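You operate a simulated robot arm through the tools that you are given. There is no shell and no other tool.

You are at the controls of a simulated robot arm. One attempt, no reset.

## Task
Put things in order on the top of the bagging bench. At the end: the grey cap from the top of the bagging bench stands on top of the yellow box (marked "NUTS"); the white filter (marked "FINE") from the top of the bagging bench stands where the grey cap stood; the white bottle (marked "OIL") from the top of the bagging bench stands where the blue key stood; the blue key stands where the white filter stood; whatever was shut is shut again. Leave all else as you found it, and nothing knocked over.
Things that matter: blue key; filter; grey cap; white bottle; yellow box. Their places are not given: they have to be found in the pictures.

The check looks at the end state, three seconds after you hand in, the way a careful person would. Anything else that was tipped, shoved, dropped, spilled or broken makes it a failure. A push-on lid holds only when it is set on centred and level and pressed home; a screw cap is set on level and turned clockwise until tight.

## Robot
A 7-joint arm with a two-finger parallel gripper, fixed in place. Base frame: the origin is at the foot of the arm, x ahead of it, y to its left, z up; the work surface is at about z = 0. Units: m, degrees, N and s.
With the tool pointing down near the work surface it reaches from about 0.22 to 0.58 m from the base axis. Its first joint turns from -66.0 to 66.0 degrees. Payload 2.5 kg.
The tool frame sits at the grasp point between the pads (the TCP): z along the fingers, y along the line on which they close. The tips reach 0.023 m beyond it. The gripper opens to 0.094 m. The fingers are 0.038 m wide and 0.01 m thick; the gripper's body (0.054 by 0.096 m) begins 0.039 m behind the TCP.
Orientation is told as [roll, pitch, yaw] about the base's x, y, z axes, in that order, counted from this pose: with the fingers straight down and closing along the base's y, the tool's x points along the base's -x, its y along +y and its z along -z.

## Interface
- The arm moves only by the tool arm_command. Its argument "moves" is a list of rows, each a list of 7 numbers: the gripper command, from -1 (fully open) to 1 (shut), values between in proportion, then the shift along the base's x, y, z in m, then the turn, a rotation vector about the base's x, y, z in degrees. In form: [[jaw, dx, dy, dz, rx, ry, rz], ...]. A call has 1 to 20 rows; each row shifts and turns the commanded pose from where the row before left it. Rows are played at 5 a second. More than 0.05 m and 8.6 degrees between two rows, or a gripper value outside its range, and nothing of the call is played. A pose out of reach is approached as far as the arm can. The call stops where the force on the tool passes 40 N (or 10 N more than at its start, if that is more) or the arm is blocked; 0.2 s more then pass. The fingers move at their own pace (about 0.108 m/s each) and stop on an object; they squeeze with about 37 N. The grip force told is the motor's: it shows also when the fingers shut on nothing. Time passes only in rows, and 0.2 s behind the last, so rows that do not move let the fingers close. It gives the time, the measured TCP pose, the force on the tool (base axes), the opening and the grip force at its end, in the units of the frame above (readings bear some noise), with the torque about the TCP (base axes, N m) and any sound that the robot's microphone picked up.
- Cameras (640 x 400 px; columns grow to the right, rows downward): "scene" is fixed at [0.1091, -0.3974, 0.5519]; the picture's right is [0.90, -0.43, 0.00], its down [-0.22, -0.47, -0.86] and it looks along [0.37, 0.77, -0.52] (base axes); focal length 329 px, centre (320, 200). "wrist" rides on the gripper at [0.086, 0.016, -0.075] in the tool frame; the picture's right is [-0.18, 0.98, 0.00], its down [-0.58, -0.11, -0.81] and it looks along [-0.79, -0.15, 0.59] (tool axes); focal length 243 px, centre (320, 200).
- grab_frame(camera): a new picture of that camera. No time passes.
- locate(camera, pixels): for up to 12 pixels [column, row] of the newest picture of that camera ("zoom" is the newest enlarged one), the place [x, y, z] in the base frame of the surface seen there, good to about 0.002 m. No time passes.
- zoom(camera, box): a new picture of the part [left, top, right, bottom] of that camera's present view, enlarged. No time passes.
- job_done(): hands the job in; it is judged then, once.

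Unless the task says otherwise, let go and move clear before handing in.

The tools are called after "Request:" by a JSON object that holds its "api" and its "payload". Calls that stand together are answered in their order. arm_command: Moves the arm, as the interface text tells. Its arguments: {"type":"object","properties":{"moves":{"type":"array","items":{"type":"array","items":{"type":"number"}}}},"required":["moves"]} The other tools are called the same way: grab_frame (camera) takes a picture; locate (camera, pixels) gives the place of the surface under pixels of a picture; zoom (camera, box) takes an enlarged picture of a part of a camera's view; job_done () hands the job in.

At the start:

```text
clock: 0.0
tool_pos: [0.2825, 0.3564, 0.2863]
orientation: [0.0, 0.0, 0.0]
ft_force: [-0.2, 0.2, -0.1]
wrist_torque: [0.0, 0.03, -0.01]
finger_gap: 0.0942
grasp_force: 0.0
```

scene: 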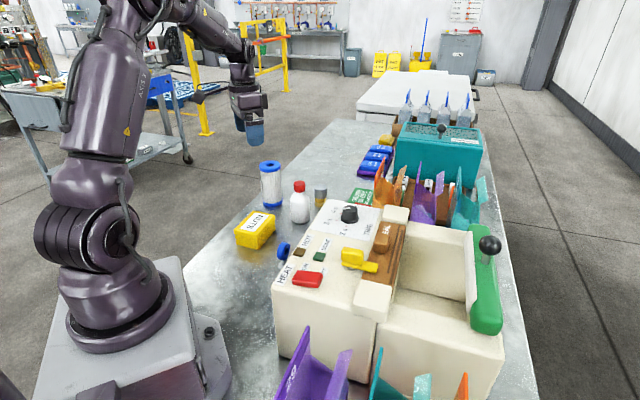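
wrist: 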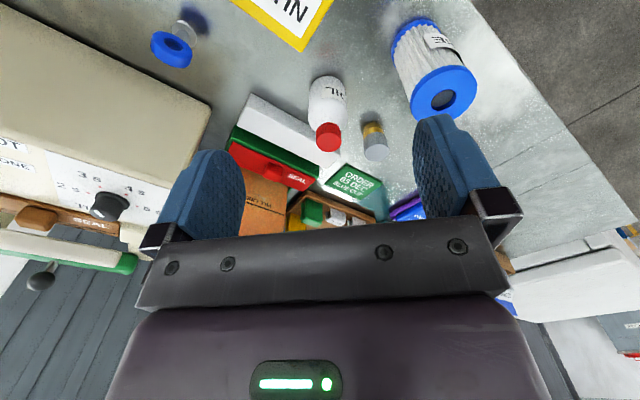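

The scene shows the filter (270,185), bottle (300,203), grey cap (320,195), yellow box (255,230) and blue key (284,250). I'll zoom in on them first.

Request:
{"api": "zoom", "payload": {"camera": "scene", "box": [220, 140, 380, 290]}}

Request:
{"api": "zoom", "payload": {"camera": "wrist", "box": [140, 0, 500, 225]}}

```text
2.67 times, centred on (300, 215) of scene
```

zoom: 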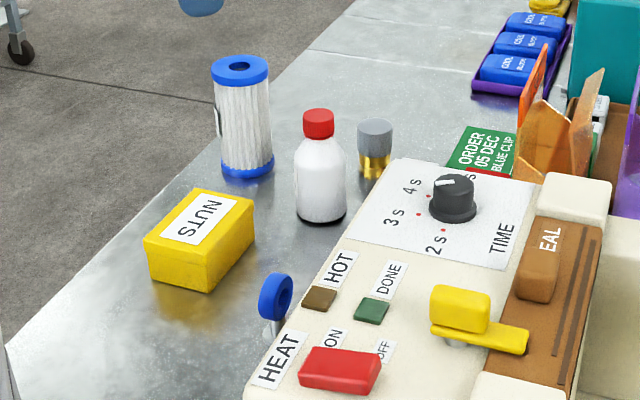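

```text
1.78 times, centred on (320, 112) of wrist
```

zoom: 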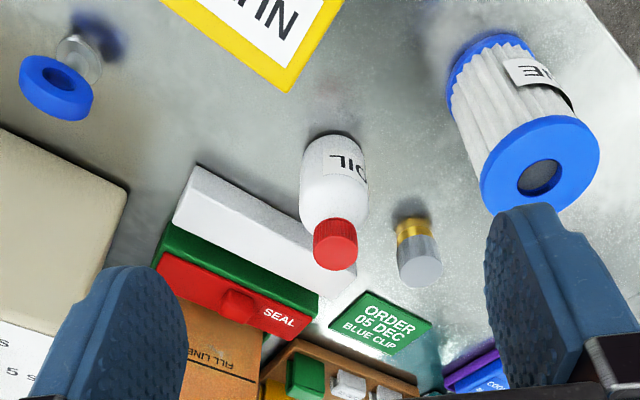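

The key is a blue ring on a steel stem. The cap is grey with a brass lower part. I'll locate points on all of them.

Request:
{"api": "locate", "payload": {"camera": "zoom", "pixels": [[420, 270], [412, 228], [335, 248], [333, 150], [540, 178], [560, 130], [490, 50], [285, 80], [330, 5], [55, 88], [80, 55], [38, 85]]}}

Request:
{"api": "locate", "payload": {"camera": "scene", "pixels": [[270, 164], [271, 205], [300, 184], [300, 220], [320, 188], [320, 204], [259, 216], [235, 245], [283, 250], [287, 262], [272, 240], [300, 250]]}}

```text
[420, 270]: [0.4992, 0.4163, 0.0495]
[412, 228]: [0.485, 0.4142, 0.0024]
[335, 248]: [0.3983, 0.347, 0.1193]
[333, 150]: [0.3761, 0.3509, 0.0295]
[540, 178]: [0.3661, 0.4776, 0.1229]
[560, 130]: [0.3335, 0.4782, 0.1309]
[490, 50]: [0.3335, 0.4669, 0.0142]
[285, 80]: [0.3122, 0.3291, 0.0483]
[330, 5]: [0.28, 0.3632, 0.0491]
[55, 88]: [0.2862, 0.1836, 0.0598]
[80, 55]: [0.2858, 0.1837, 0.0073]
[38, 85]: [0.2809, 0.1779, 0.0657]
```

```text
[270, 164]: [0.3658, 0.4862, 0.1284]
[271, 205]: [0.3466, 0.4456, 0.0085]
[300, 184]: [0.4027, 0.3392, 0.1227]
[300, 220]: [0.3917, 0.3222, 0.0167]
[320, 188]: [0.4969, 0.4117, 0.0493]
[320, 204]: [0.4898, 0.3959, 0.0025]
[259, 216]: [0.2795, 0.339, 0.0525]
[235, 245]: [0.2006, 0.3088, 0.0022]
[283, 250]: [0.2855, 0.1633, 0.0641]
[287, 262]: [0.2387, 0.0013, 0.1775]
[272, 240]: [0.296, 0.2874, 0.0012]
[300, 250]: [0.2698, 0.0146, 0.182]
```

The cap is at about (0.497, 0.41) and the filter at about (0.35, 0.475), so both are near or past the top-down reach. Before moving I'll measure the edges more precisely.

Request:
{"api": "zoom", "payload": {"camera": "scene", "box": [220, 200, 316, 260]}}

Request:
{"api": "zoom", "payload": {"camera": "scene", "box": [250, 150, 346, 210]}}

Request:
{"api": "zoom", "payload": {"camera": "wrist", "box": [140, 0, 220, 70]}}

```text
6.67 times, centred on (268, 230) of scene
```

zoom: 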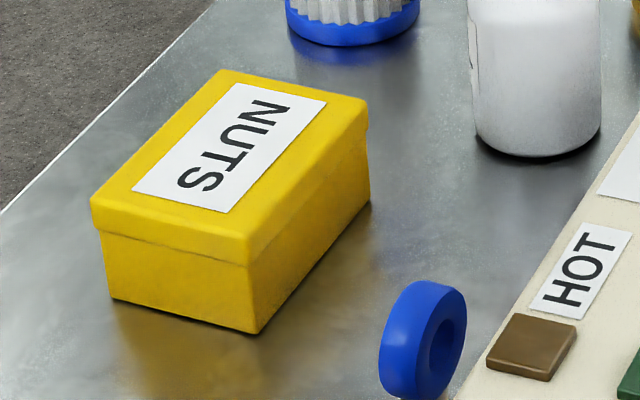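

```text
6.67 times, centred on (298, 180) of scene
```

zoom: 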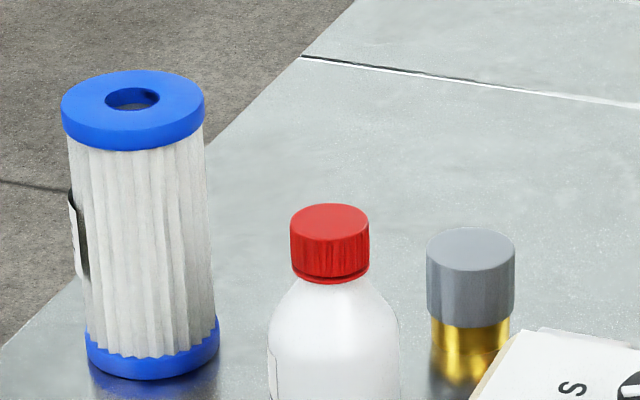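

```text
5.71 times, centred on (180, 35) of wrist
```

zoom: 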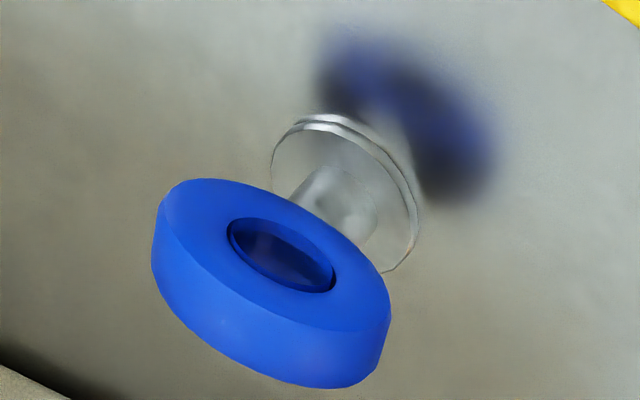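

The key is a steel foot disc with a stem and a blue ring bow standing up. I'll locate its outline.

Request:
{"api": "locate", "payload": {"camera": "zoom", "pixels": [[160, 200], [200, 185], [300, 215], [385, 300], [340, 380], [170, 290], [240, 290], [330, 180], [300, 122], [412, 225], [275, 170], [395, 265]]}}

Request:
{"api": "zoom", "payload": {"camera": "wrist", "box": [290, 60, 490, 185]}}

```text
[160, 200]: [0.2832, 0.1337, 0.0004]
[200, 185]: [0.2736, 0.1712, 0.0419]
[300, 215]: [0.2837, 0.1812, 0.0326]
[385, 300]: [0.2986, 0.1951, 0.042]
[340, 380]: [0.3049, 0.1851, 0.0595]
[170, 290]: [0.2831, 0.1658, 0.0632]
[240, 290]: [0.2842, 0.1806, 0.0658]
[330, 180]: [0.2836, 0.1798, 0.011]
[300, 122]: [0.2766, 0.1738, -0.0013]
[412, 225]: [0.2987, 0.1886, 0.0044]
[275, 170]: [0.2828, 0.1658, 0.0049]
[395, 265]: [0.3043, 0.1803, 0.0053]
```

```text
3.20 times, centred on (390, 122) of wrist
```

zoom: 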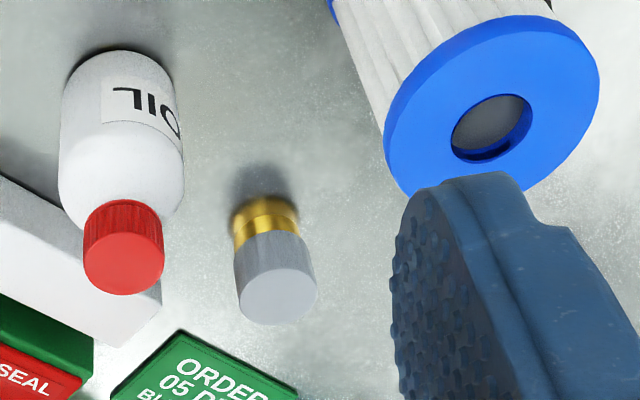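

I now have the key's geometry: ring thickness about 11 mm, facing about -45°, centre near (0.29, 0.179). Next I'll locate the neighbours (machine edge, white/green/red items, card) and the exact cap, bottle and filter outlines.

Request:
{"api": "locate", "payload": {"camera": "zoom", "pixels": [[237, 290], [317, 278], [275, 322], [275, 262], [235, 228], [298, 222], [85, 255], [163, 250], [158, 330], [60, 195], [185, 345], [112, 395]]}}

Request:
{"api": "locate", "payload": {"camera": "wrist", "pixels": [[412, 85], [478, 88], [445, 118], [436, 70], [5, 10], [205, 105], [205, 140], [285, 130], [250, 96], [345, 150], [390, 45], [300, 45]]}}

Request:
{"api": "locate", "payload": {"camera": "scene", "pixels": [[252, 211], [274, 217], [256, 238], [235, 230], [293, 271], [335, 203], [276, 293], [300, 212], [321, 187], [270, 162], [260, 164], [280, 164]]}}

```text
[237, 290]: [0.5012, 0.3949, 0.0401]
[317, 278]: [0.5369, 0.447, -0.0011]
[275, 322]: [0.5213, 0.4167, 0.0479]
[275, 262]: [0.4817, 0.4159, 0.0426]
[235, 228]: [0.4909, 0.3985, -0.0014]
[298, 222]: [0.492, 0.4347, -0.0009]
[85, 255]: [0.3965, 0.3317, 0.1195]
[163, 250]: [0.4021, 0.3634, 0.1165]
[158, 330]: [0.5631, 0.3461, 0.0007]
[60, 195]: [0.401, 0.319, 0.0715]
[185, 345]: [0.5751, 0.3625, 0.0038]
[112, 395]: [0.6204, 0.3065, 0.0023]
```

```text
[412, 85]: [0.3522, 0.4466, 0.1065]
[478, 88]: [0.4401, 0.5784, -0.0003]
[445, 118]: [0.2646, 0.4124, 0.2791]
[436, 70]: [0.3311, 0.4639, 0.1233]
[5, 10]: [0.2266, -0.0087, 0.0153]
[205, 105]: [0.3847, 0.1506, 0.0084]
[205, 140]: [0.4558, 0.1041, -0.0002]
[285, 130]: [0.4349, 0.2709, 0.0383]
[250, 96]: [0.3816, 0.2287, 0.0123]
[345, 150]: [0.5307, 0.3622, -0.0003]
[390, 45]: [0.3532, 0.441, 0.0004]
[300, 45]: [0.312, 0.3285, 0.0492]
```

```text
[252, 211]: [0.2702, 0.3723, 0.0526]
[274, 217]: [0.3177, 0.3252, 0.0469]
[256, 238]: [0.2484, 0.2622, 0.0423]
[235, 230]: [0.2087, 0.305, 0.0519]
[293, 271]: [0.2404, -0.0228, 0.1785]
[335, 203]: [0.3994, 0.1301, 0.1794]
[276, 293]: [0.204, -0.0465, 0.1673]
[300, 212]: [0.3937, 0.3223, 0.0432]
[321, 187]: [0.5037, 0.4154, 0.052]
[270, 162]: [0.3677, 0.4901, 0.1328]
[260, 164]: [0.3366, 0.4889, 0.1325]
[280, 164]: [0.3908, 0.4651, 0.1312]
```

The machine's base edge runs at 45° about 87 mm from the key, and the cap is about 41 mm across at r≈0.65, so it needs an outward tilt. I'll check what the hand looks like (does the camera have a body?) and get closer views of the surroundings.

Request:
{"api": "zoom", "payload": {"camera": "scene", "box": [200, 50, 296, 150]}}

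Request:
{"api": "arm_command", "payload": {"moves": [[-1, 0, 0, 0.02, 0, 0, 8], [-1, 0, 0, 0.02, 0, 0, 8], [-1, 0, 0, 0.02, 0, 0, 8], [-1, 0, 0, 0.0, 0, 0, 8], [-1, 0, 0, 0.0, 0, 0, 8], [-1, 0, 0, 0, 0, 0, 3]]}}

```text
4.00 times, centred on (248, 100) of scene
```

zoom: 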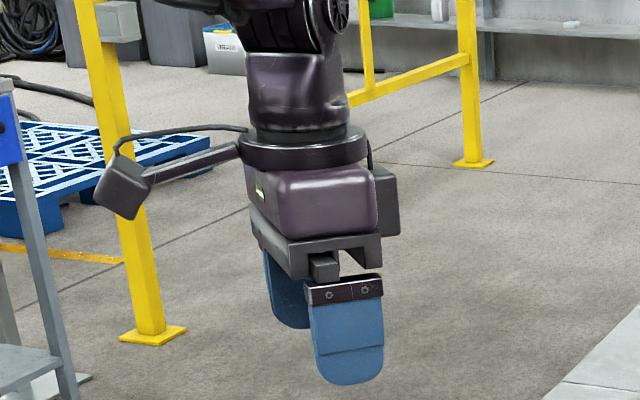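

```text
clock: 1.4
tool_pos: [0.2834, 0.3575, 0.3487]
orientation: [0.1, 0.0, 43.1]
ft_force: [-0.5, 0.3, 0.3]
wrist_torque: [0.01, -0.02, 0.01]
finger_gap: 0.0941
grasp_force: 0.0
```

The wrist camera has a visible body on a stalk, so I have to keep it away from objects. I'll take a fresh wrist view at yaw 43.

Request:
{"api": "grab_frame", "payload": {"camera": "wrist"}}

Request:
{"api": "zoom", "payload": {"camera": "wrist", "box": [180, 40, 460, 215]}}

```text
taken
```

wrist: 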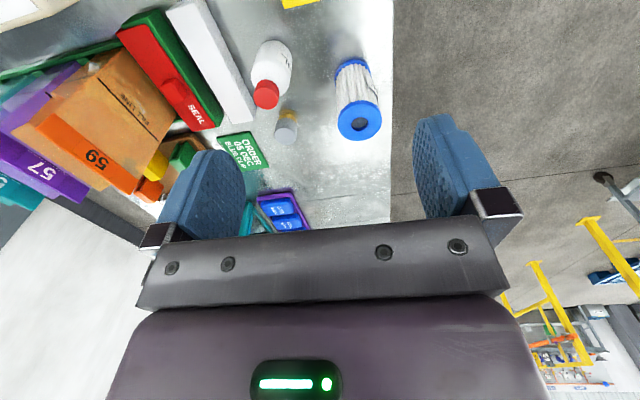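

```text
2.29 times, centred on (320, 128) of wrist
```

zoom: 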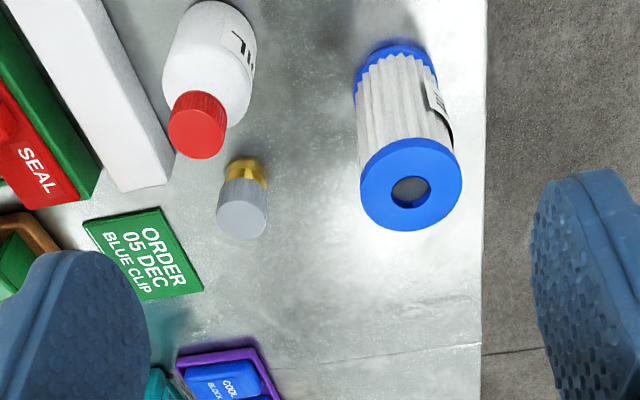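

Now measuring the cap, bottle and filter tops, and the card's corners, in this clearer view.

Request:
{"api": "locate", "payload": {"camera": "zoom", "pixels": [[218, 218], [265, 218], [241, 238], [242, 202], [242, 219], [160, 208], [85, 222], [150, 180], [203, 290], [411, 150], [411, 228], [361, 185]]}}

Request:
{"api": "locate", "payload": {"camera": "zoom", "pixels": [[461, 185], [197, 140], [170, 140], [225, 140], [196, 157], [196, 120], [245, 165], [395, 50], [478, 200], [210, 20], [176, 60], [253, 60]]}}

```text
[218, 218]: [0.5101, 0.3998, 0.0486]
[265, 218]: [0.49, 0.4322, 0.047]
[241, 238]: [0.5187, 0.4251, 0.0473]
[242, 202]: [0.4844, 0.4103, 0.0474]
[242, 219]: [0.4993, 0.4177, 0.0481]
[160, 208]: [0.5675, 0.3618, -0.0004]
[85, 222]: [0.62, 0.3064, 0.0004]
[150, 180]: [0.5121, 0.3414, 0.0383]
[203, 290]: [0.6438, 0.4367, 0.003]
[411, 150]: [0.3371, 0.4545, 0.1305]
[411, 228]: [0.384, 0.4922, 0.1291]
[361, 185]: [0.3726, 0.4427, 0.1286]
```

```text
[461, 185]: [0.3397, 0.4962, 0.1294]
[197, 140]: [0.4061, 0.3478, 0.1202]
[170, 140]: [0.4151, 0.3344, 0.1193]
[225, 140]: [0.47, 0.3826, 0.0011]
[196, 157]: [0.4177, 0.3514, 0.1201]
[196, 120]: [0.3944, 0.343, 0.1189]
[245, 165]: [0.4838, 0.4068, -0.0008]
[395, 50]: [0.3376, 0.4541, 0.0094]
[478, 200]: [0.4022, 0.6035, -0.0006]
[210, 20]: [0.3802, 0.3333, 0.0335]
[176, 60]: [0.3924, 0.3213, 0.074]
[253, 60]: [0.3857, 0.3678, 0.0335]
```

The cap centre is about (0.5005, 0.417), top 0.048. The filter is at (0.359, 0.471), top 0.13, about 63 mm across. The bottle is at (0.405, 0.348), top 0.12. With an outward tilt the camera stalk would meet the bottle, so I'll test flipping the hand by 180° at this safe height.

Request:
{"api": "arm_command", "payload": {"moves": [[-1, 0, 0, 0, 0, 0, 8.5], [-1, 0, 0, 0, 0, 0, 8.5], [-1, 0, 0, 0, 0, 0, 8.5], [-1, 0, 0, 0, 0, 0, 8.5], [-1, 0, 0, 0, 0, 0, 8.5], [-1, 0, 0, 0, 0, 0, 8.5], [-1, 0, 0, 0, 0, 0, 8.5], [-1, 0, 0, 0, 0, 0, 8.5], [-1, 0, 0, 0, 0, 0, 8.5], [-1, 0, 0, 0, 0, 0, 8.5], [-1, 0, 0, 0, 0, 0, 8.5], [-1, 0, 0, 0, 0, 0, 8.5], [-1, 0, 0, 0, 0, 0, 8.5], [-1, 0, 0, 0, 0, 0, 8.5], [-1, 0, 0, 0, 0, 0, 8.5], [-1, 0, 0, 0, 0, 0, 8.5], [-1, 0, 0, 0, 0, 0, 8.5], [-1, 0, 0, 0, 0, 0, 8.5], [-1, 0, 0, 0, 0, 0, 8.5], [-1, 0, 0, 0, 0, 0, 8.5]]}}

```text
clock: 5.6
tool_pos: [0.2849, 0.3574, 0.3493]
orientation: [0.0, -0.1, -146.8]
ft_force: [-0.4, -0.1, 0.2]
wrist_torque: [0.01, 0.02, -0.01]
finger_gap: 0.0938
grasp_force: 0.1
```

The flip works (yaw now 213°). Next I'll move above the cap at a safe height, tilted outward, to check the reach.

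Request:
{"api": "arm_command", "payload": {"moves": [[-1, 0.036, 0.01, -0.02, 0, 0, 7.8], [-1, 0.036, 0.01, -0.02, 4.3, -5.1, 0], [-1, 0.036, 0.01, -0.02, 4.3, -5.1, 0], [-1, 0.036, 0.01, -0.02, 4.3, -5.1, 0], [-1, 0.036, 0.01, -0.03, 0, 0, 0], [-1, 0.0357, 0.0096, -0.03, 0, 0, 0], [-1, 0, 0, 0, 0, 0, 0], [-1, 0, 0, 0, 0, 0, 0]]}}

Request:
{"api": "grab_frame", "payload": {"camera": "wrist"}}

Request:
{"api": "grab_frame", "payload": {"camera": "scene"}}

```text
clock: 7.4
tool_pos: [0.5, 0.4177, 0.2103]
orientation: [0.3, 20.0, -139.1]
ft_force: [-0.4, 0.2, -0.3]
wrist_torque: [0.03, 0.02, 0.0]
finger_gap: 0.0939
grasp_force: 0.0
```

```text
taken
```

wrist: 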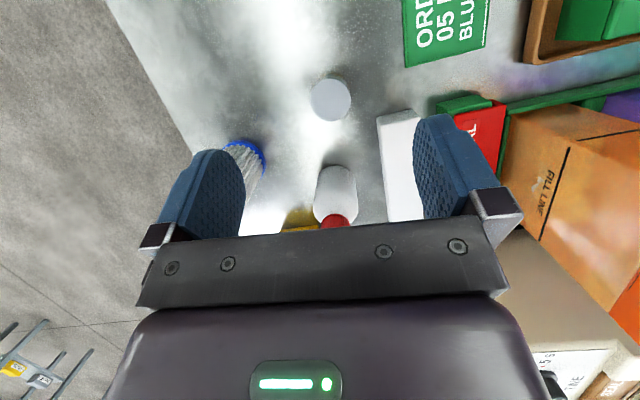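

```text
taken
```

scene: 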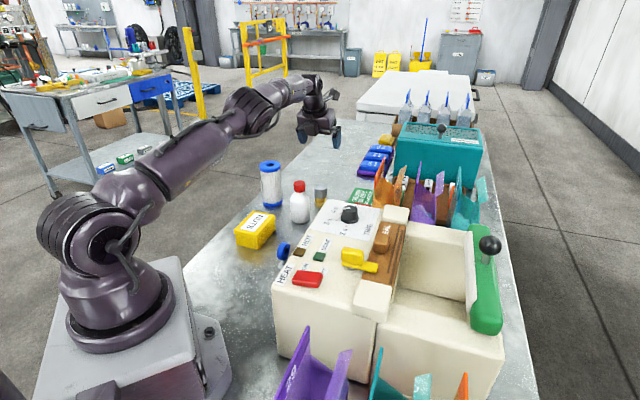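

Reach is fine at (0.500, 0.418, 0.21) with a 20° tilt. I'll refine the cap centre from this near-top view, where the cap is at about (330, 100).

Request:
{"api": "zoom", "payload": {"camera": "wrist", "box": [270, 60, 390, 135]}}

```text
5.33 times, centred on (330, 98) of wrist
```

zoom: 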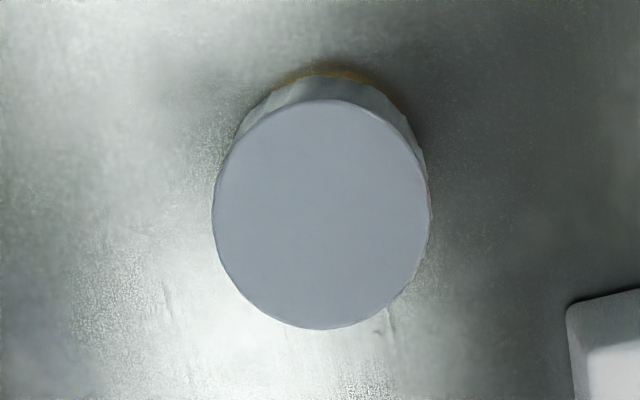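

Request:
{"api": "locate", "payload": {"camera": "zoom", "pixels": [[218, 214], [426, 214], [321, 106], [321, 324], [321, 215]]}}

```text
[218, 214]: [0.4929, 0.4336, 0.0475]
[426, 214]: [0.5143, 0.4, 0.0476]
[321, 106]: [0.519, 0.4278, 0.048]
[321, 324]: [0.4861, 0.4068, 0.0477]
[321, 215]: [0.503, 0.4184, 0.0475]
```

The cap centre is (0.503, 0.417), radius 20 mm, top 0.0475. I'll go straight down to TCP z=0.035.

Request:
{"api": "arm_command", "payload": {"moves": [[-1, 0.003, -0.0007, -0.035, 0, 0, 0], [-1, 0, 0, -0.035, 0, 0, 0], [-1, 0, 0, -0.035, 0, 0, 0], [-1, 0, 0, -0.03, 0, 0, 0], [-1, 0, 0, -0.02, 0, 0, 0], [-1, 0, 0, -0.02, 0, 0, 0], [-1, 0, 0, 0, 0, 0, 0]]}}

Request:
{"api": "grab_frame", "payload": {"camera": "wrist"}}

Request:
{"api": "grab_frame", "payload": {"camera": "scene"}}

```text
clock: 9.0
tool_pos: [0.4961, 0.4122, 0.0353]
orientation: [0.3, 20.0, -139.3]
ft_force: [0.3, -0.6, -0.2]
wrist_torque: [0.0, -0.02, 0.01]
finger_gap: 0.0939
grasp_force: 0.1
out of reach, approached as far as the arm can: row 5, 6
```

```text
taken
```

wrist: 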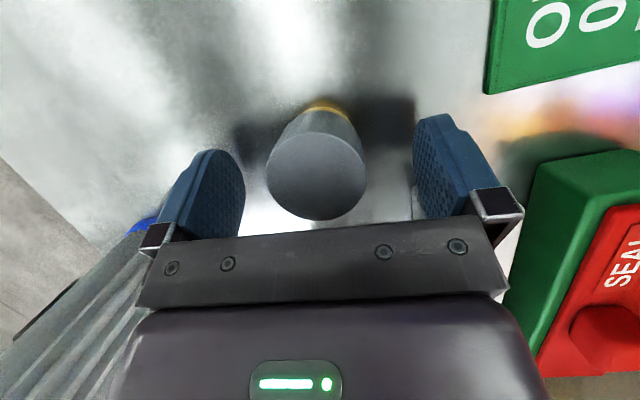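

```text
taken
```

scene: 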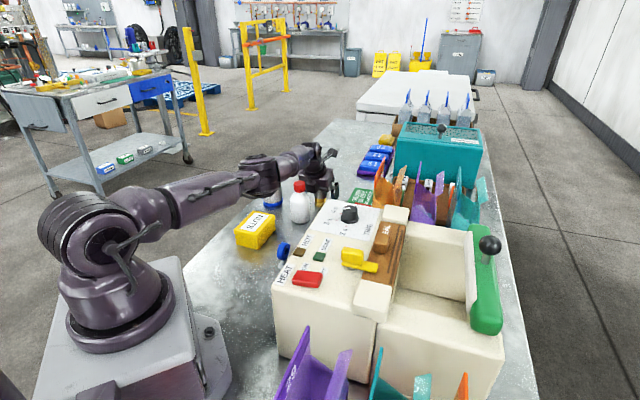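

I stopped 9 mm short radially, at (0.496, 0.412). Before tilting more I'll check the wrist's clearance over the bottle.

Request:
{"api": "zoom", "payload": {"camera": "scene", "box": [230, 130, 360, 225]}}

```text
4.21 times, centred on (295, 178) of scene
```

zoom: 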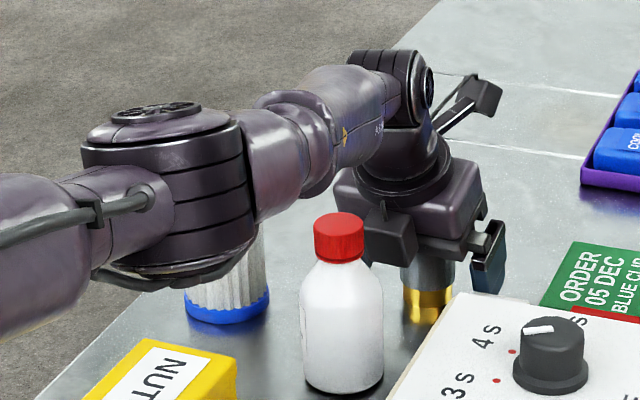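

The elbow hangs in front of the filter and a box on the hand sits close behind the bottle, so I'll measure these clearances.

Request:
{"api": "locate", "payload": {"camera": "zoom", "pixels": [[165, 280], [235, 255], [265, 200], [300, 190], [375, 225], [375, 255], [400, 262], [360, 190], [338, 218], [120, 285], [225, 275], [340, 280]]}}

```text
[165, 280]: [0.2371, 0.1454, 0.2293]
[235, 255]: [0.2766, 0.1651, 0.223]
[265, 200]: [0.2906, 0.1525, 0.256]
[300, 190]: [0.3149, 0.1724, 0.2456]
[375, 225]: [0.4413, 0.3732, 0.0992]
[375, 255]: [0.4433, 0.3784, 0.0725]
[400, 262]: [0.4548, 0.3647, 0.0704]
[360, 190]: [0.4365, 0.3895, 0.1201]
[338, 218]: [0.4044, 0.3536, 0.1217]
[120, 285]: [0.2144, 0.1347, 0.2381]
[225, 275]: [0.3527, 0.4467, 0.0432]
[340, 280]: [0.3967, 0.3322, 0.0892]
```

The hand's back box is at (0.441, 0.373), about 17 mm clear of the bottle, and the elbow is well above everything. I'll add 5° of tilt to gain the missing reach.

Request:
{"api": "arm_command", "payload": {"moves": [[-1, 0, 0, 0, 1.6, -1.9, 0], [-1, 0, 0, 0, 1.6, -1.9, 0], [-1, 0, 0, 0, 0, 0, 0], [-1, 0, 0, 0, 0, 0, 0]]}}

```text
clock: 10.0
tool_pos: [0.496, 0.4128, 0.0346]
orientation: [0.3, 25.1, -139.2]
ft_force: [0.2, -0.2, -0.3]
wrist_torque: [-0.03, -0.01, 0.0]
finger_gap: 0.0939
grasp_force: 0.1
```

The pose reads as unchanged at (0.496, 0.413), so the command was probably clamped. I'll nudge outward by 8 mm.

Request:
{"api": "arm_command", "payload": {"moves": [[-1, 0.0035, 0.0025, 0, 0, 0, 0], [-1, 0.003, 0.002, 0, 0, 0, 0], [-1, 0, 0, 0, 0, 0, 0]]}}

Request:
{"api": "zoom", "payload": {"camera": "wrist", "box": [130, 60, 530, 310]}}

```text
clock: 10.8
tool_pos: [0.4996, 0.4166, 0.0346]
orientation: [0.4, 25.1, -139.1]
ft_force: [-0.6, -0.4, -0.6]
wrist_torque: [0.02, -0.03, -0.01]
finger_gap: 0.0939
grasp_force: 0.0
```

```text
1.60 times, centred on (330, 185) of wrist
```

zoom: 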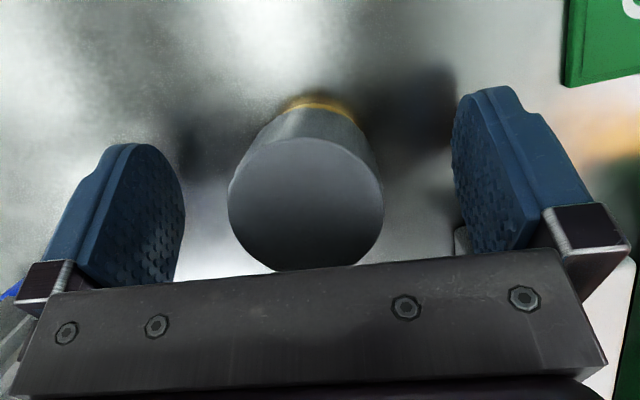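

The cap sits between the pads, within 3 mm of the TCP. Closing now.

Request:
{"api": "arm_command", "payload": {"moves": [[1, 0, 0, 0, 0, 0, 0], [1, 0, 0, 0, 0, 0, 0], [1, 0, 0, 0, 0, 0, 0], [1, 0, 0, 0, 0, 0, 0]]}}

```text
clock: 11.8
tool_pos: [0.5013, 0.4181, 0.0353]
orientation: [0.3, 25.0, -139.1]
ft_force: [0.3, 0.6, 0.5]
wrist_torque: [0.0, 0.0, 0.0]
finger_gap: 0.0411
grasp_force: 36.9
```

Gripped at 41 mm. I'll lift straight up a bit and check that the whole piece, brass included, comes along.

Request:
{"api": "arm_command", "payload": {"moves": [[1, 0, 0, 0.01, 0, 0, 0], [1, 0, 0, 0.02, 0, 0, 0], [1, 0, 0, 0.03, 0, 0, 0], [1, 0, 0, 0.03, 0, 0, 0], [1, 0, 0, 0, 0, 0, 0]]}}

Request:
{"api": "zoom", "payload": {"camera": "scene", "box": [230, 110, 390, 225]}}

Request:
{"api": "grab_frame", "payload": {"camera": "wrist"}}

```text
clock: 13.0
tool_pos: [0.4971, 0.4179, 0.1258]
orientation: [0.3, 25.0, -139.1]
ft_force: [1.1, -0.5, -0.4]
wrist_torque: [0.01, -0.01, -0.01]
finger_gap: 0.0412
grasp_force: 37.2
```

```text
3.48 times, centred on (310, 168) of scene
```

zoom: 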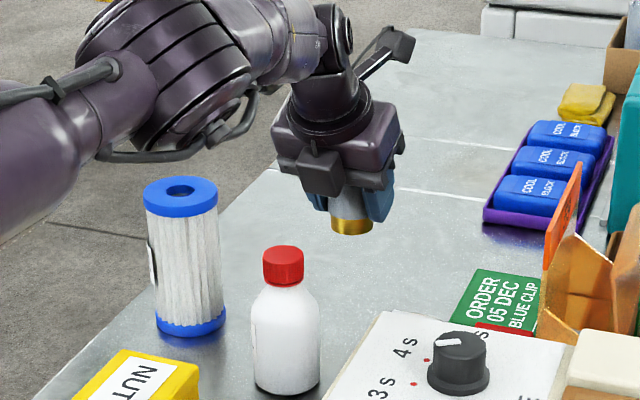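

```text
taken
```

wrist: 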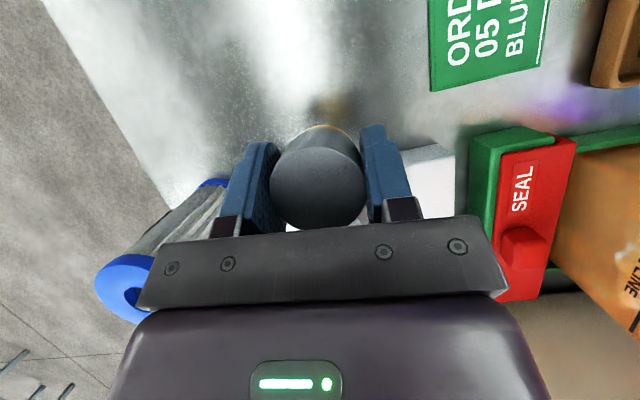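

The whole cap is held and the bench is undisturbed. I'll measure the box's top corners now while it's unobstructed.

Request:
{"api": "zoom", "payload": {"camera": "scene", "box": [225, 200, 289, 260]}}

```text
6.67 times, centred on (257, 230) of scene
```

zoom: 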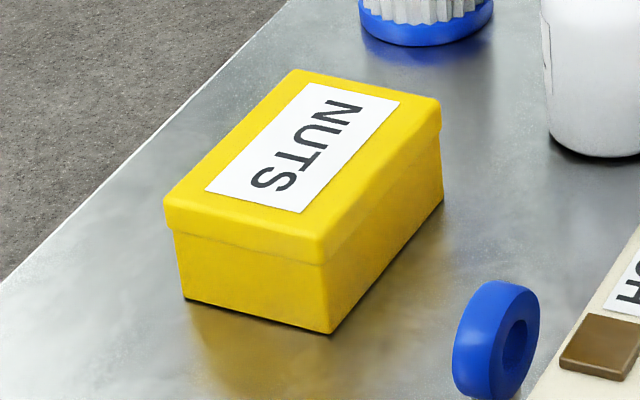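

Request:
{"api": "locate", "payload": {"camera": "zoom", "pixels": [[296, 73], [434, 101], [318, 232], [170, 200], [305, 150], [330, 85], [400, 100], [302, 212], [206, 190], [250, 260]]}}

```text
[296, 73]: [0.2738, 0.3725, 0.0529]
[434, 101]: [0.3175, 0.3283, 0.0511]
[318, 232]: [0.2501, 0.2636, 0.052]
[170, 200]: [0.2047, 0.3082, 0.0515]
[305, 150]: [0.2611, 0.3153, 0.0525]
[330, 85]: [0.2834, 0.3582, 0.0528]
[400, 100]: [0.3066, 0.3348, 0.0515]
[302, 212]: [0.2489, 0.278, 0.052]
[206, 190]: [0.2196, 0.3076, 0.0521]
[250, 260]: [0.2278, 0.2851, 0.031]
```

The box top is 94×62 mm, centred at (0.2615, 0.318), z=0.0525. I'll carry the cap high over the bottle to above the box centre.

Request:
{"api": "arm_command", "payload": {"moves": [[1, 0, 0, 0.04, 0, 0, 0], [1, 0, 0, 0.04, 0, 0, 0], [1, 0, 0, 0.04, 0, 0, 0], [1, -0.0395, -0.0169, 0, 0, 0, 0], [1, -0.0395, -0.0169, 0, 0, 0, 0], [1, -0.0395, -0.0169, 0, 0, 0, 0], [1, -0.0395, -0.0169, 0, 0, 0, 0], [1, -0.0395, -0.0169, 0, 0, 0, 0], [1, -0.0395, -0.0169, 0, 0, 0, 0], [1, 0, 0, 0, 0, 0, 0], [1, 0, 0, 0, 0, 0, 0]]}}

Request:
{"api": "grab_frame", "payload": {"camera": "scene"}}

Request:
{"api": "grab_frame", "payload": {"camera": "wrist"}}

```text
clock: 15.4
tool_pos: [0.2625, 0.3183, 0.2446]
orientation: [0.2, 24.9, -139.1]
ft_force: [1.0, -0.5, -1.5]
wrist_torque: [0.01, 0.0, 0.0]
finger_gap: 0.041
grasp_force: 36.5
```

```text
taken
```

scene: 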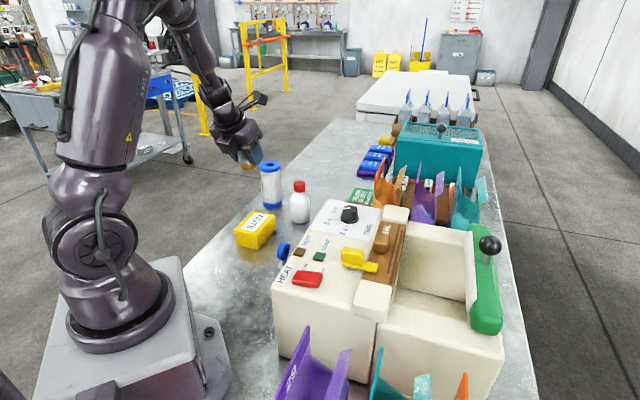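

```text
taken
```

wrist: 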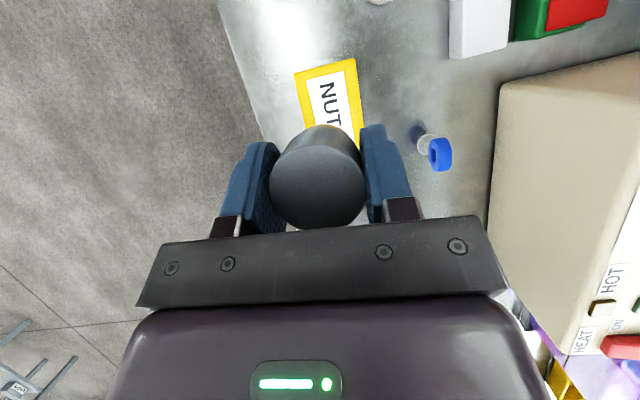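

The cap is over the box. I'll descend to just above the lid.

Request:
{"api": "arm_command", "payload": {"moves": [[1, -0.0025, -0.0018, -0.035, 0, 0, 0], [1, 0, 0, -0.035, 0, 0, 0], [1, 0, 0, -0.035, 0, 0, 0], [1, 0, 0, -0.025, 0, 0, 0], [1, 0, 0, -0.015, 0, 0, 0], [1, 0, 0, 0, 0, 0, 0], [1, 0, 0, 0, 0, 0, 0]]}}

Request:
{"api": "zoom", "payload": {"camera": "scene", "box": [210, 170, 306, 260]}}

```text
clock: 17.0
tool_pos: [0.2596, 0.3159, 0.1006]
orientation: [0.4, 25.0, -139.1]
ft_force: [0.2, -0.4, -0.4]
wrist_torque: [0.01, 0.01, 0.0]
finger_gap: 0.0408
grasp_force: 37.5
```

```text
4.44 times, centred on (258, 215) of scene
```

zoom: 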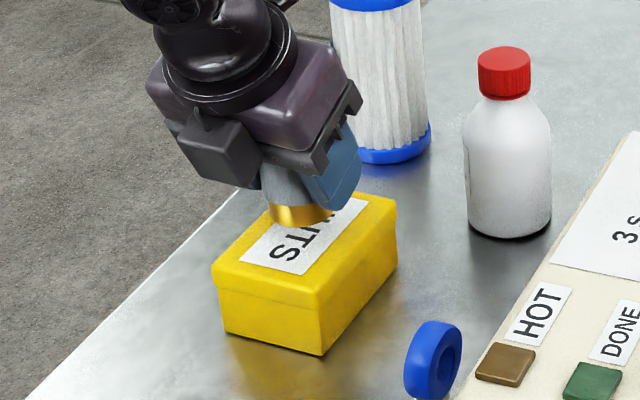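

The cap is centred over the lid, about 12 mm above it. I'll lower it gently.

Request:
{"api": "arm_command", "payload": {"moves": [[1, 0, 0, -0.005, 0, 0, 0], [1, 0, 0, -0.004, 0, 0, 0], [1, 0, 0, -0.001, 0, 0, 0], [1, 0, 0, -0.001, 0, 0, 0], [1, 0, 0, 0, 0, 0, 0]]}}

```text
clock: 18.2
tool_pos: [0.2616, 0.3164, 0.0894]
orientation: [0.5, 25.0, -139.0]
ft_force: [-0.1, -0.2, -1.4]
wrist_torque: [0.04, -0.02, 0.01]
finger_gap: 0.0408
grasp_force: 37.4
```

Request:
{"api": "arm_command", "payload": {"moves": [[1, 0, 0, -0.001, 0, 0, 0], [1, 0, 0, 0, 0, 0, 0]]}}

Request:
{"api": "zoom", "payload": {"camera": "scene", "box": [230, 185, 290, 240]}}

```text
clock: 18.8
tool_pos: [0.2622, 0.3156, 0.0867]
orientation: [0.4, 25.1, -139.1]
ft_force: [0.6, 0.9, -0.6]
wrist_torque: [0.0, 0.02, 0.02]
finger_gap: 0.041
grasp_force: 36.6
```

```text
7.27 times, centred on (260, 212) of scene
```

zoom: 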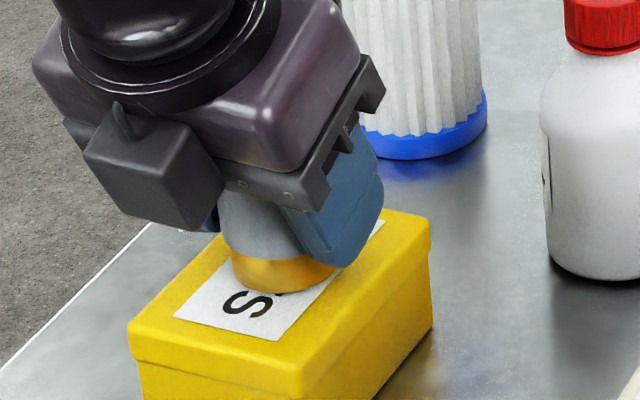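

The cap looks almost down, but the force shows no clear contact yet. Continuing in 1 mm steps.

Request:
{"api": "arm_command", "payload": {"moves": [[1, 0, 0, -0.001, 0, 0, 0], [1, 0, 0, 0, 0, 0, 0]]}}

Request:
{"api": "arm_command", "payload": {"moves": [[1, 0, 0, -0.001, 0, 0, 0], [1, 0, 0, 0, 0, 0, 0]]}}

```text
clock: 19.4
tool_pos: [0.2626, 0.316, 0.0867]
orientation: [0.3, 25.0, -139.1]
ft_force: [0.3, 0.4, -1.7]
wrist_torque: [0.04, 0.01, -0.02]
finger_gap: 0.041
grasp_force: 37.2
```

```text
clock: 20.0
tool_pos: [0.2616, 0.3144, 0.0857]
orientation: [0.4, 25.1, -139.1]
ft_force: [0.3, 0.4, -0.9]
wrist_torque: [0.01, 0.02, 0.0]
finger_gap: 0.041
grasp_force: 37.1
```

Request:
{"api": "arm_command", "payload": {"moves": [[1, 0, 0, -0.001, 0, 0, 0], [1, 0, 0, 0, 0, 0, 0]]}}

Request:
{"api": "zoom", "payload": {"camera": "scene", "box": [240, 195, 280, 230]}}

```text
clock: 20.6
tool_pos: [0.2617, 0.3155, 0.084]
orientation: [0.3, 25.0, -139.1]
ft_force: [-0.3, -0.7, -0.6]
wrist_torque: [-0.02, -0.03, 0.02]
finger_gap: 0.0409
grasp_force: 37.3
```

```text
11.43 times, centred on (260, 212) of scene
```

zoom: 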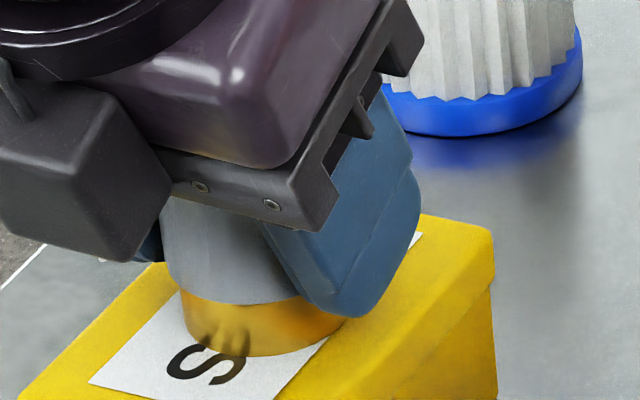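

Request:
{"api": "locate", "payload": {"camera": "zoom", "pixels": [[250, 350], [255, 345], [250, 362], [190, 330], [325, 330], [330, 310], [180, 200]]}}

Request:
{"api": "grab_frame", "payload": {"camera": "wrist"}}

```text
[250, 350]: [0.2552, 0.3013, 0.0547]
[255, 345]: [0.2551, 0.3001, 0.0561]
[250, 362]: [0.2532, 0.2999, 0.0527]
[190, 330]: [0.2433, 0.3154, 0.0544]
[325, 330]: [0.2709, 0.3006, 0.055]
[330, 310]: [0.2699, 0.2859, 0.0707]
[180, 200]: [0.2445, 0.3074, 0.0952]
```

```text
taken
```

wrist: 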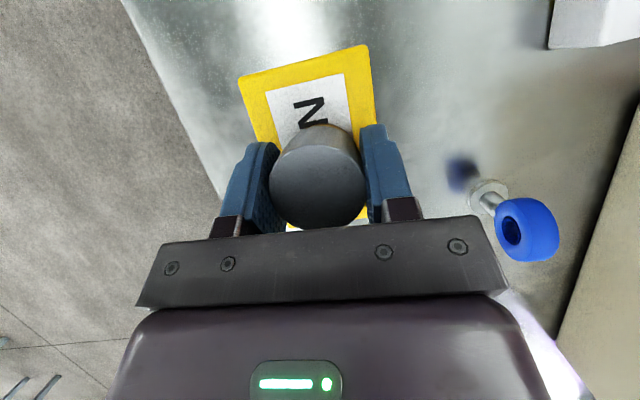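

The brass edge at zoom pixel (250, 350) reads z≈0.0545, against 0.0525 for the lid, so it's 1–2 mm away. Stepping down again.

Request:
{"api": "arm_command", "payload": {"moves": [[1, 0, 0, -0.001, 0, 0, 0], [1, 0, 0, 0, 0, 0, 0]]}}

Request:
{"api": "arm_command", "payload": {"moves": [[1, 0, 0, -0.001, 0, 0, 0], [1, 0, 0, 0, 0, 0, 0]]}}

```text
clock: 21.2
tool_pos: [0.2618, 0.3151, 0.0841]
orientation: [0.4, 25.1, -139.1]
ft_force: [-2.4, -2.4, 16.9]
wrist_torque: [-0.05, 0.2, -0.02]
finger_gap: 0.0406
grasp_force: 37.3
```

```text
clock: 21.8
tool_pos: [0.2624, 0.3158, 0.0831]
orientation: [0.5, 25.3, -139.1]
ft_force: [-2.6, -1.4, 35.1]
wrist_torque: [-0.05, 0.25, 0.0]
finger_gap: 0.0413
grasp_force: 36.7
```

It's seated: 35 N upward. I'll relieve about 1.8 mm and open partly.

Request:
{"api": "arm_command", "payload": {"moves": [[1, 0, 0, 0.0018, 0, 0, 0], [1, 0, 0, 0, 0, 0, 0]]}}

Request:
{"api": "arm_command", "payload": {"moves": [[0.0, 0, 0, 0, 0, 0, 0], [-0.4, 0, 0, 0, 0, 0, 0], [-0.6, 0, 0, 0, 0, 0, 0], [-0.6, 0, 0, 0, 0, 0, 0]]}}

Request:
{"api": "grab_frame", "payload": {"camera": "wrist"}}

Request:
{"api": "zoom", "payload": {"camera": "scene", "box": [230, 185, 290, 240]}}

```text
clock: 22.4
tool_pos: [0.2607, 0.3142, 0.0843]
orientation: [0.5, 24.9, -139.0]
ft_force: [2.6, 2.2, 9.9]
wrist_torque: [0.19, -0.1, -0.09]
finger_gap: 0.041
grasp_force: 37.5
```

```text
clock: 23.4
tool_pos: [0.2611, 0.3149, 0.0841]
orientation: [0.2, 25.0, -139.1]
ft_force: [-0.3, 0.2, 0.0]
wrist_torque: [-0.03, 0.0, -0.06]
finger_gap: 0.0752
grasp_force: 0.1
```

```text
taken
```

wrist: 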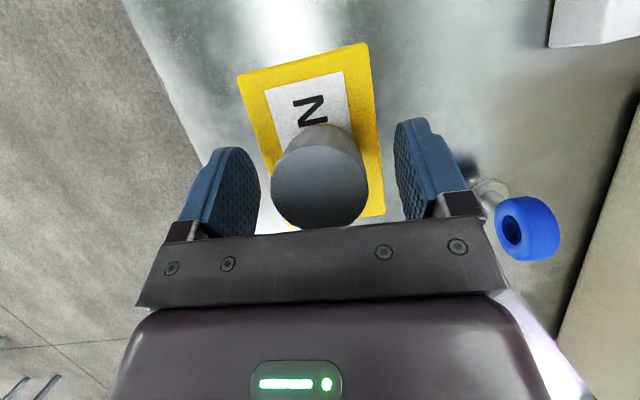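

```text
7.27 times, centred on (260, 212) of scene
```

zoom: 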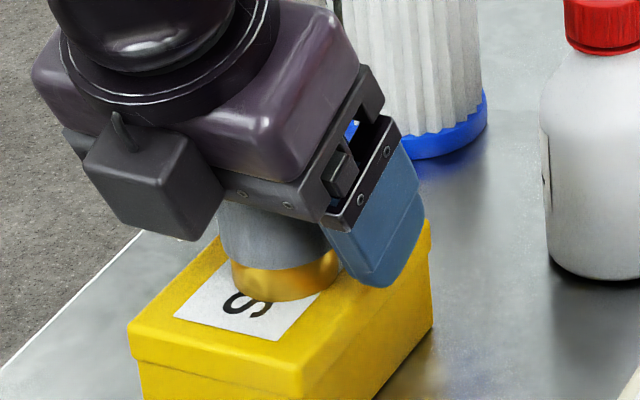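

The cap is released and standing upright on the box. I'll rise straight up, then move above the filter.

Request:
{"api": "arm_command", "payload": {"moves": [[-0.6, 0, 0, 0.03, 0, 0, 0], [-0.6, 0, 0, 0.045, 0, 0, 0], [-0.6, 0, 0, 0.045, 0, 0, 0], [-1, 0, 0, 0.045, 0, 0, 0], [-1, 0.0245, 0.039, 0, 0, 0, 0], [-1, 0.0245, 0.039, 0, 0, 0, 0], [-1, 0.0245, 0.039, 0, 0, 0, 0], [-1, 0.0245, 0.039, 0, 0, 0, 0], [-1, 0, 0, 0, 0, 0, 0], [-1, 0, 0, 0, 0, 0, 0]]}}

Request:
{"api": "grab_frame", "payload": {"camera": "wrist"}}

Request:
{"api": "grab_frame", "payload": {"camera": "scene"}}

```text
clock: 25.6
tool_pos: [0.3608, 0.4705, 0.2462]
orientation: [0.4, 25.1, -139.0]
ft_force: [-0.3, 0.8, 0.0]
wrist_torque: [0.02, 0.02, -0.01]
finger_gap: 0.0941
grasp_force: 0.0
```

```text
taken
```

wrist: 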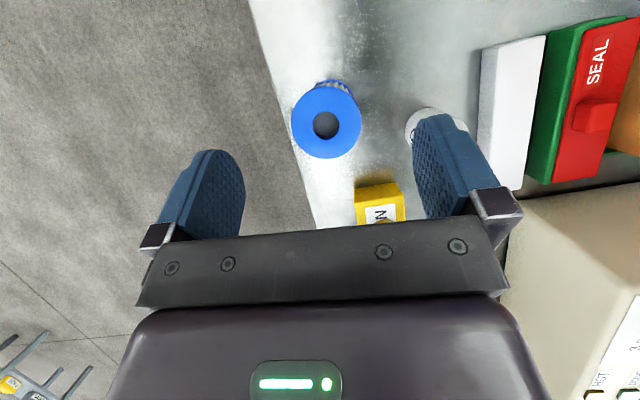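

```text
taken
```

scene: 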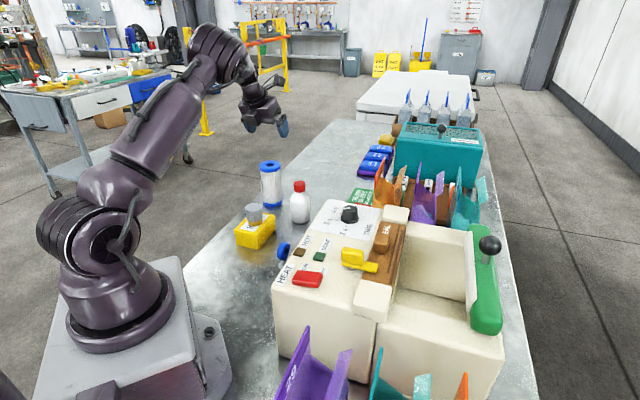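

The cap stands on the box in the scene view. Now I'll refine the filter centre, with its ring around (326, 120) in the wrist view.

Request:
{"api": "zoom", "payload": {"camera": "wrist", "box": [270, 70, 390, 170]}}

```text
4.00 times, centred on (330, 120) of wrist
```

zoom: 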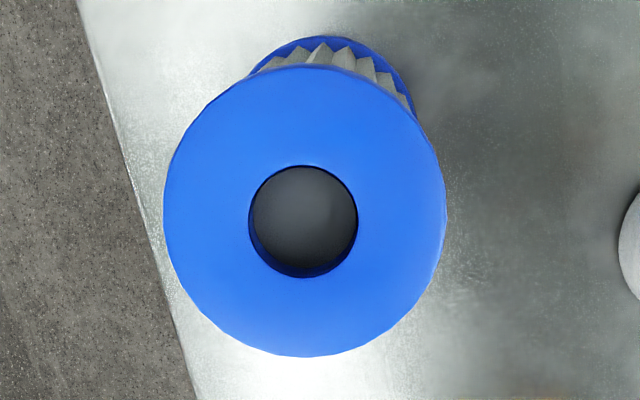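

Request:
{"api": "locate", "payload": {"camera": "zoom", "pixels": [[168, 210], [440, 210], [304, 70], [304, 352], [205, 110], [405, 310], [205, 315], [405, 110], [330, 45], [400, 90]]}}

```text
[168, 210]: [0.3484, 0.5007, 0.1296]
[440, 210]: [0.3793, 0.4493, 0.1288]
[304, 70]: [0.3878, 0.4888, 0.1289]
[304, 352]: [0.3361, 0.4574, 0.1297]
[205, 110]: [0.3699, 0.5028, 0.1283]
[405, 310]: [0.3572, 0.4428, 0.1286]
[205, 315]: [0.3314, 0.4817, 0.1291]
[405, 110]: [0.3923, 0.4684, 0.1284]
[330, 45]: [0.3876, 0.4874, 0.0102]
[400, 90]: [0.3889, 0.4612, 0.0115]
```

The filter centre is (0.363, 0.474), diameter about 61 mm, top 0.129. I'll descend to grip near its top ring.

Request:
{"api": "arm_command", "payload": {"moves": [[-1, 0.001, 0.0018, -0.04, 0, 0, 0], [-1, 0.001, 0.0018, -0.04, 0, 0, 0], [-1, 0, 0, -0.033, 0, 0, 0], [-1, 0, 0, -0.02, 0, 0, 0], [-1, 0, 0, 0, 0, 0, 0], [-1, 0, 0, 0, 0, 0, 0]]}}

Request:
{"api": "zoom", "payload": {"camera": "scene", "box": [220, 110, 340, 220]}}

Request:
{"api": "grab_frame", "payload": {"camera": "wrist"}}

```text
clock: 27.0
tool_pos: [0.3645, 0.4753, 0.1163]
orientation: [0.4, 25.1, -139.1]
ft_force: [0.4, 0.7, 0.5]
wrist_torque: [0.01, 0.01, 0.04]
finger_gap: 0.094
grasp_force: 0.0
```

```text
3.64 times, centred on (280, 165) of scene
```

zoom: 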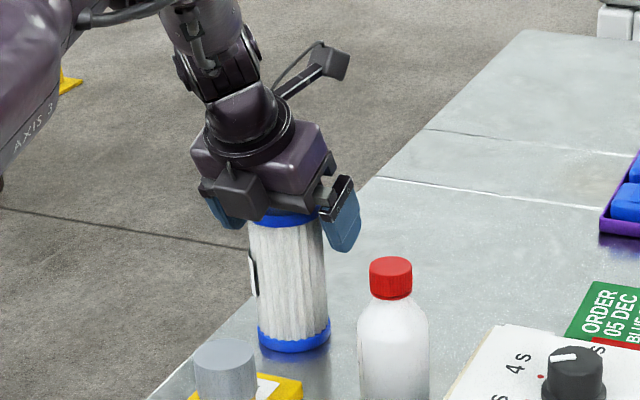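

```text
taken
```

wrist: 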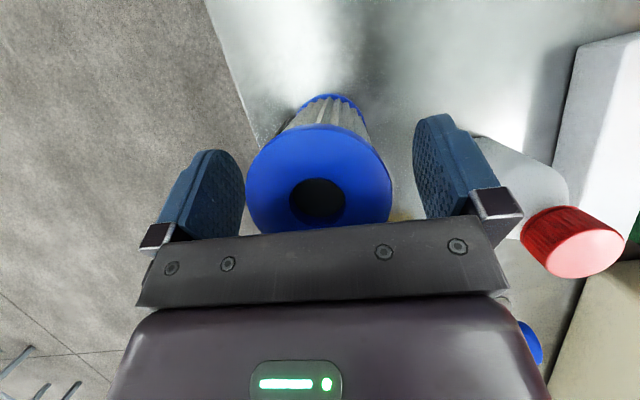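

The filter is between the fingers. I'll go 3 mm lower and close.

Request:
{"api": "arm_command", "payload": {"moves": [[-1, -0.001, -0.001, -0.003, 0, 0, 0], [-1, 0, 0, 0, 0, 0, 0], [1, 0, 0, 0, 0, 0, 0], [1, 0, 0, 0, 0, 0, 0], [1, 0, 0, 0, 0, 0, 0]]}}

Request:
{"api": "arm_command", "payload": {"moves": [[1, 0, 0, 0, 0, 0, 0], [1, 0, 0, 0.005, 0, 0, 0], [1, 0, 0, 0.01, 0, 0, 0], [1, 0, 0, 0.015, 0, 0, 0], [1, 0, 0, 0, 0, 0, 0]]}}

Request:
{"api": "zoom", "payload": {"camera": "scene", "box": [220, 110, 340, 220]}}

Request:
{"api": "grab_frame", "payload": {"camera": "wrist"}}

```text
clock: 28.2
tool_pos: [0.3609, 0.4746, 0.1125]
orientation: [0.3, 25.0, -139.1]
ft_force: [-0.7, -0.2, 0.3]
wrist_torque: [0.04, 0.07, -0.01]
finger_gap: 0.063
grasp_force: 37.6
```

```text
clock: 29.4
tool_pos: [0.3621, 0.4732, 0.1433]
orientation: [0.3, 25.0, -139.1]
ft_force: [-0.5, -0.8, -0.9]
wrist_torque: [0.03, 0.01, -0.01]
finger_gap: 0.0629
grasp_force: 36.7
```

```text
3.64 times, centred on (280, 165) of scene
```

zoom: 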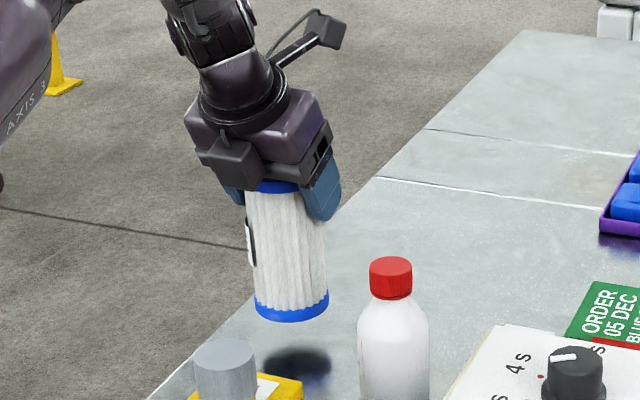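

```text
taken
```

wrist: 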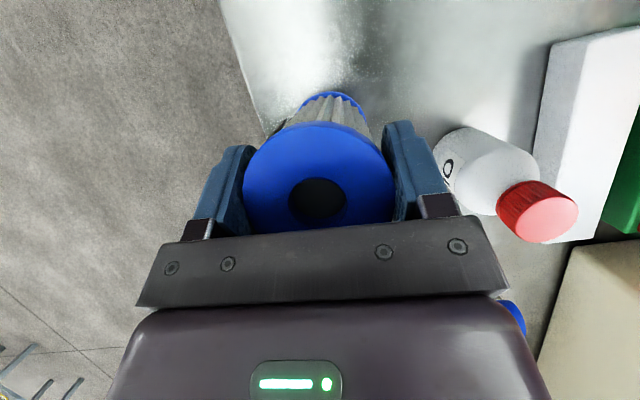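

The filter is held upright with its bottom about 30 mm up. I'll carry it to over the cap's old spot (0.503, 0.417).

Request:
{"api": "arm_command", "payload": {"moves": [[1, 0, 0, 0.02, 0, 0, 0], [1, 0.0352, -0.0141, 0, 0, 0, 0], [1, 0.0352, -0.0141, 0, 0, 0, 0], [1, 0.0352, -0.0141, 0, 0, 0, 0], [1, 0.0352, -0.0141, 0, 0, 0, 0], [1, 0, 0, 0, 0, 0, 0], [1, 0, 0, 0, 0, 0, 0]]}}

Request:
{"api": "grab_frame", "payload": {"camera": "wrist"}}

Request:
{"api": "zoom", "payload": {"camera": "scene", "box": [230, 110, 390, 225]}}

```text
clock: 31.0
tool_pos: [0.5013, 0.4172, 0.1638]
orientation: [0.4, 25.0, -139.1]
ft_force: [0.1, 0.4, -1.2]
wrist_torque: [0.0, -0.05, -0.02]
finger_gap: 0.0629
grasp_force: 37.1
```

```text
taken
```

wrist: 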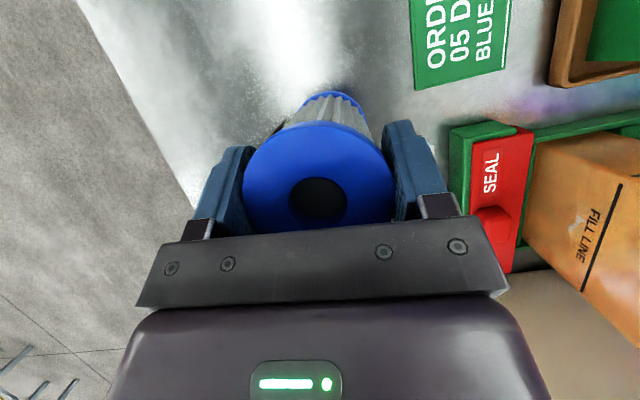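

```text
3.48 times, centred on (310, 168) of scene
```

zoom: 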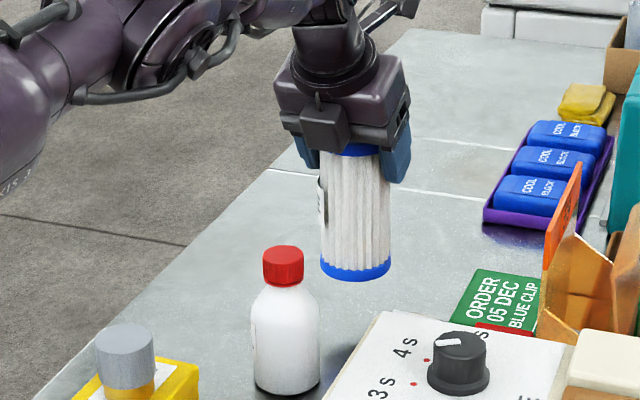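

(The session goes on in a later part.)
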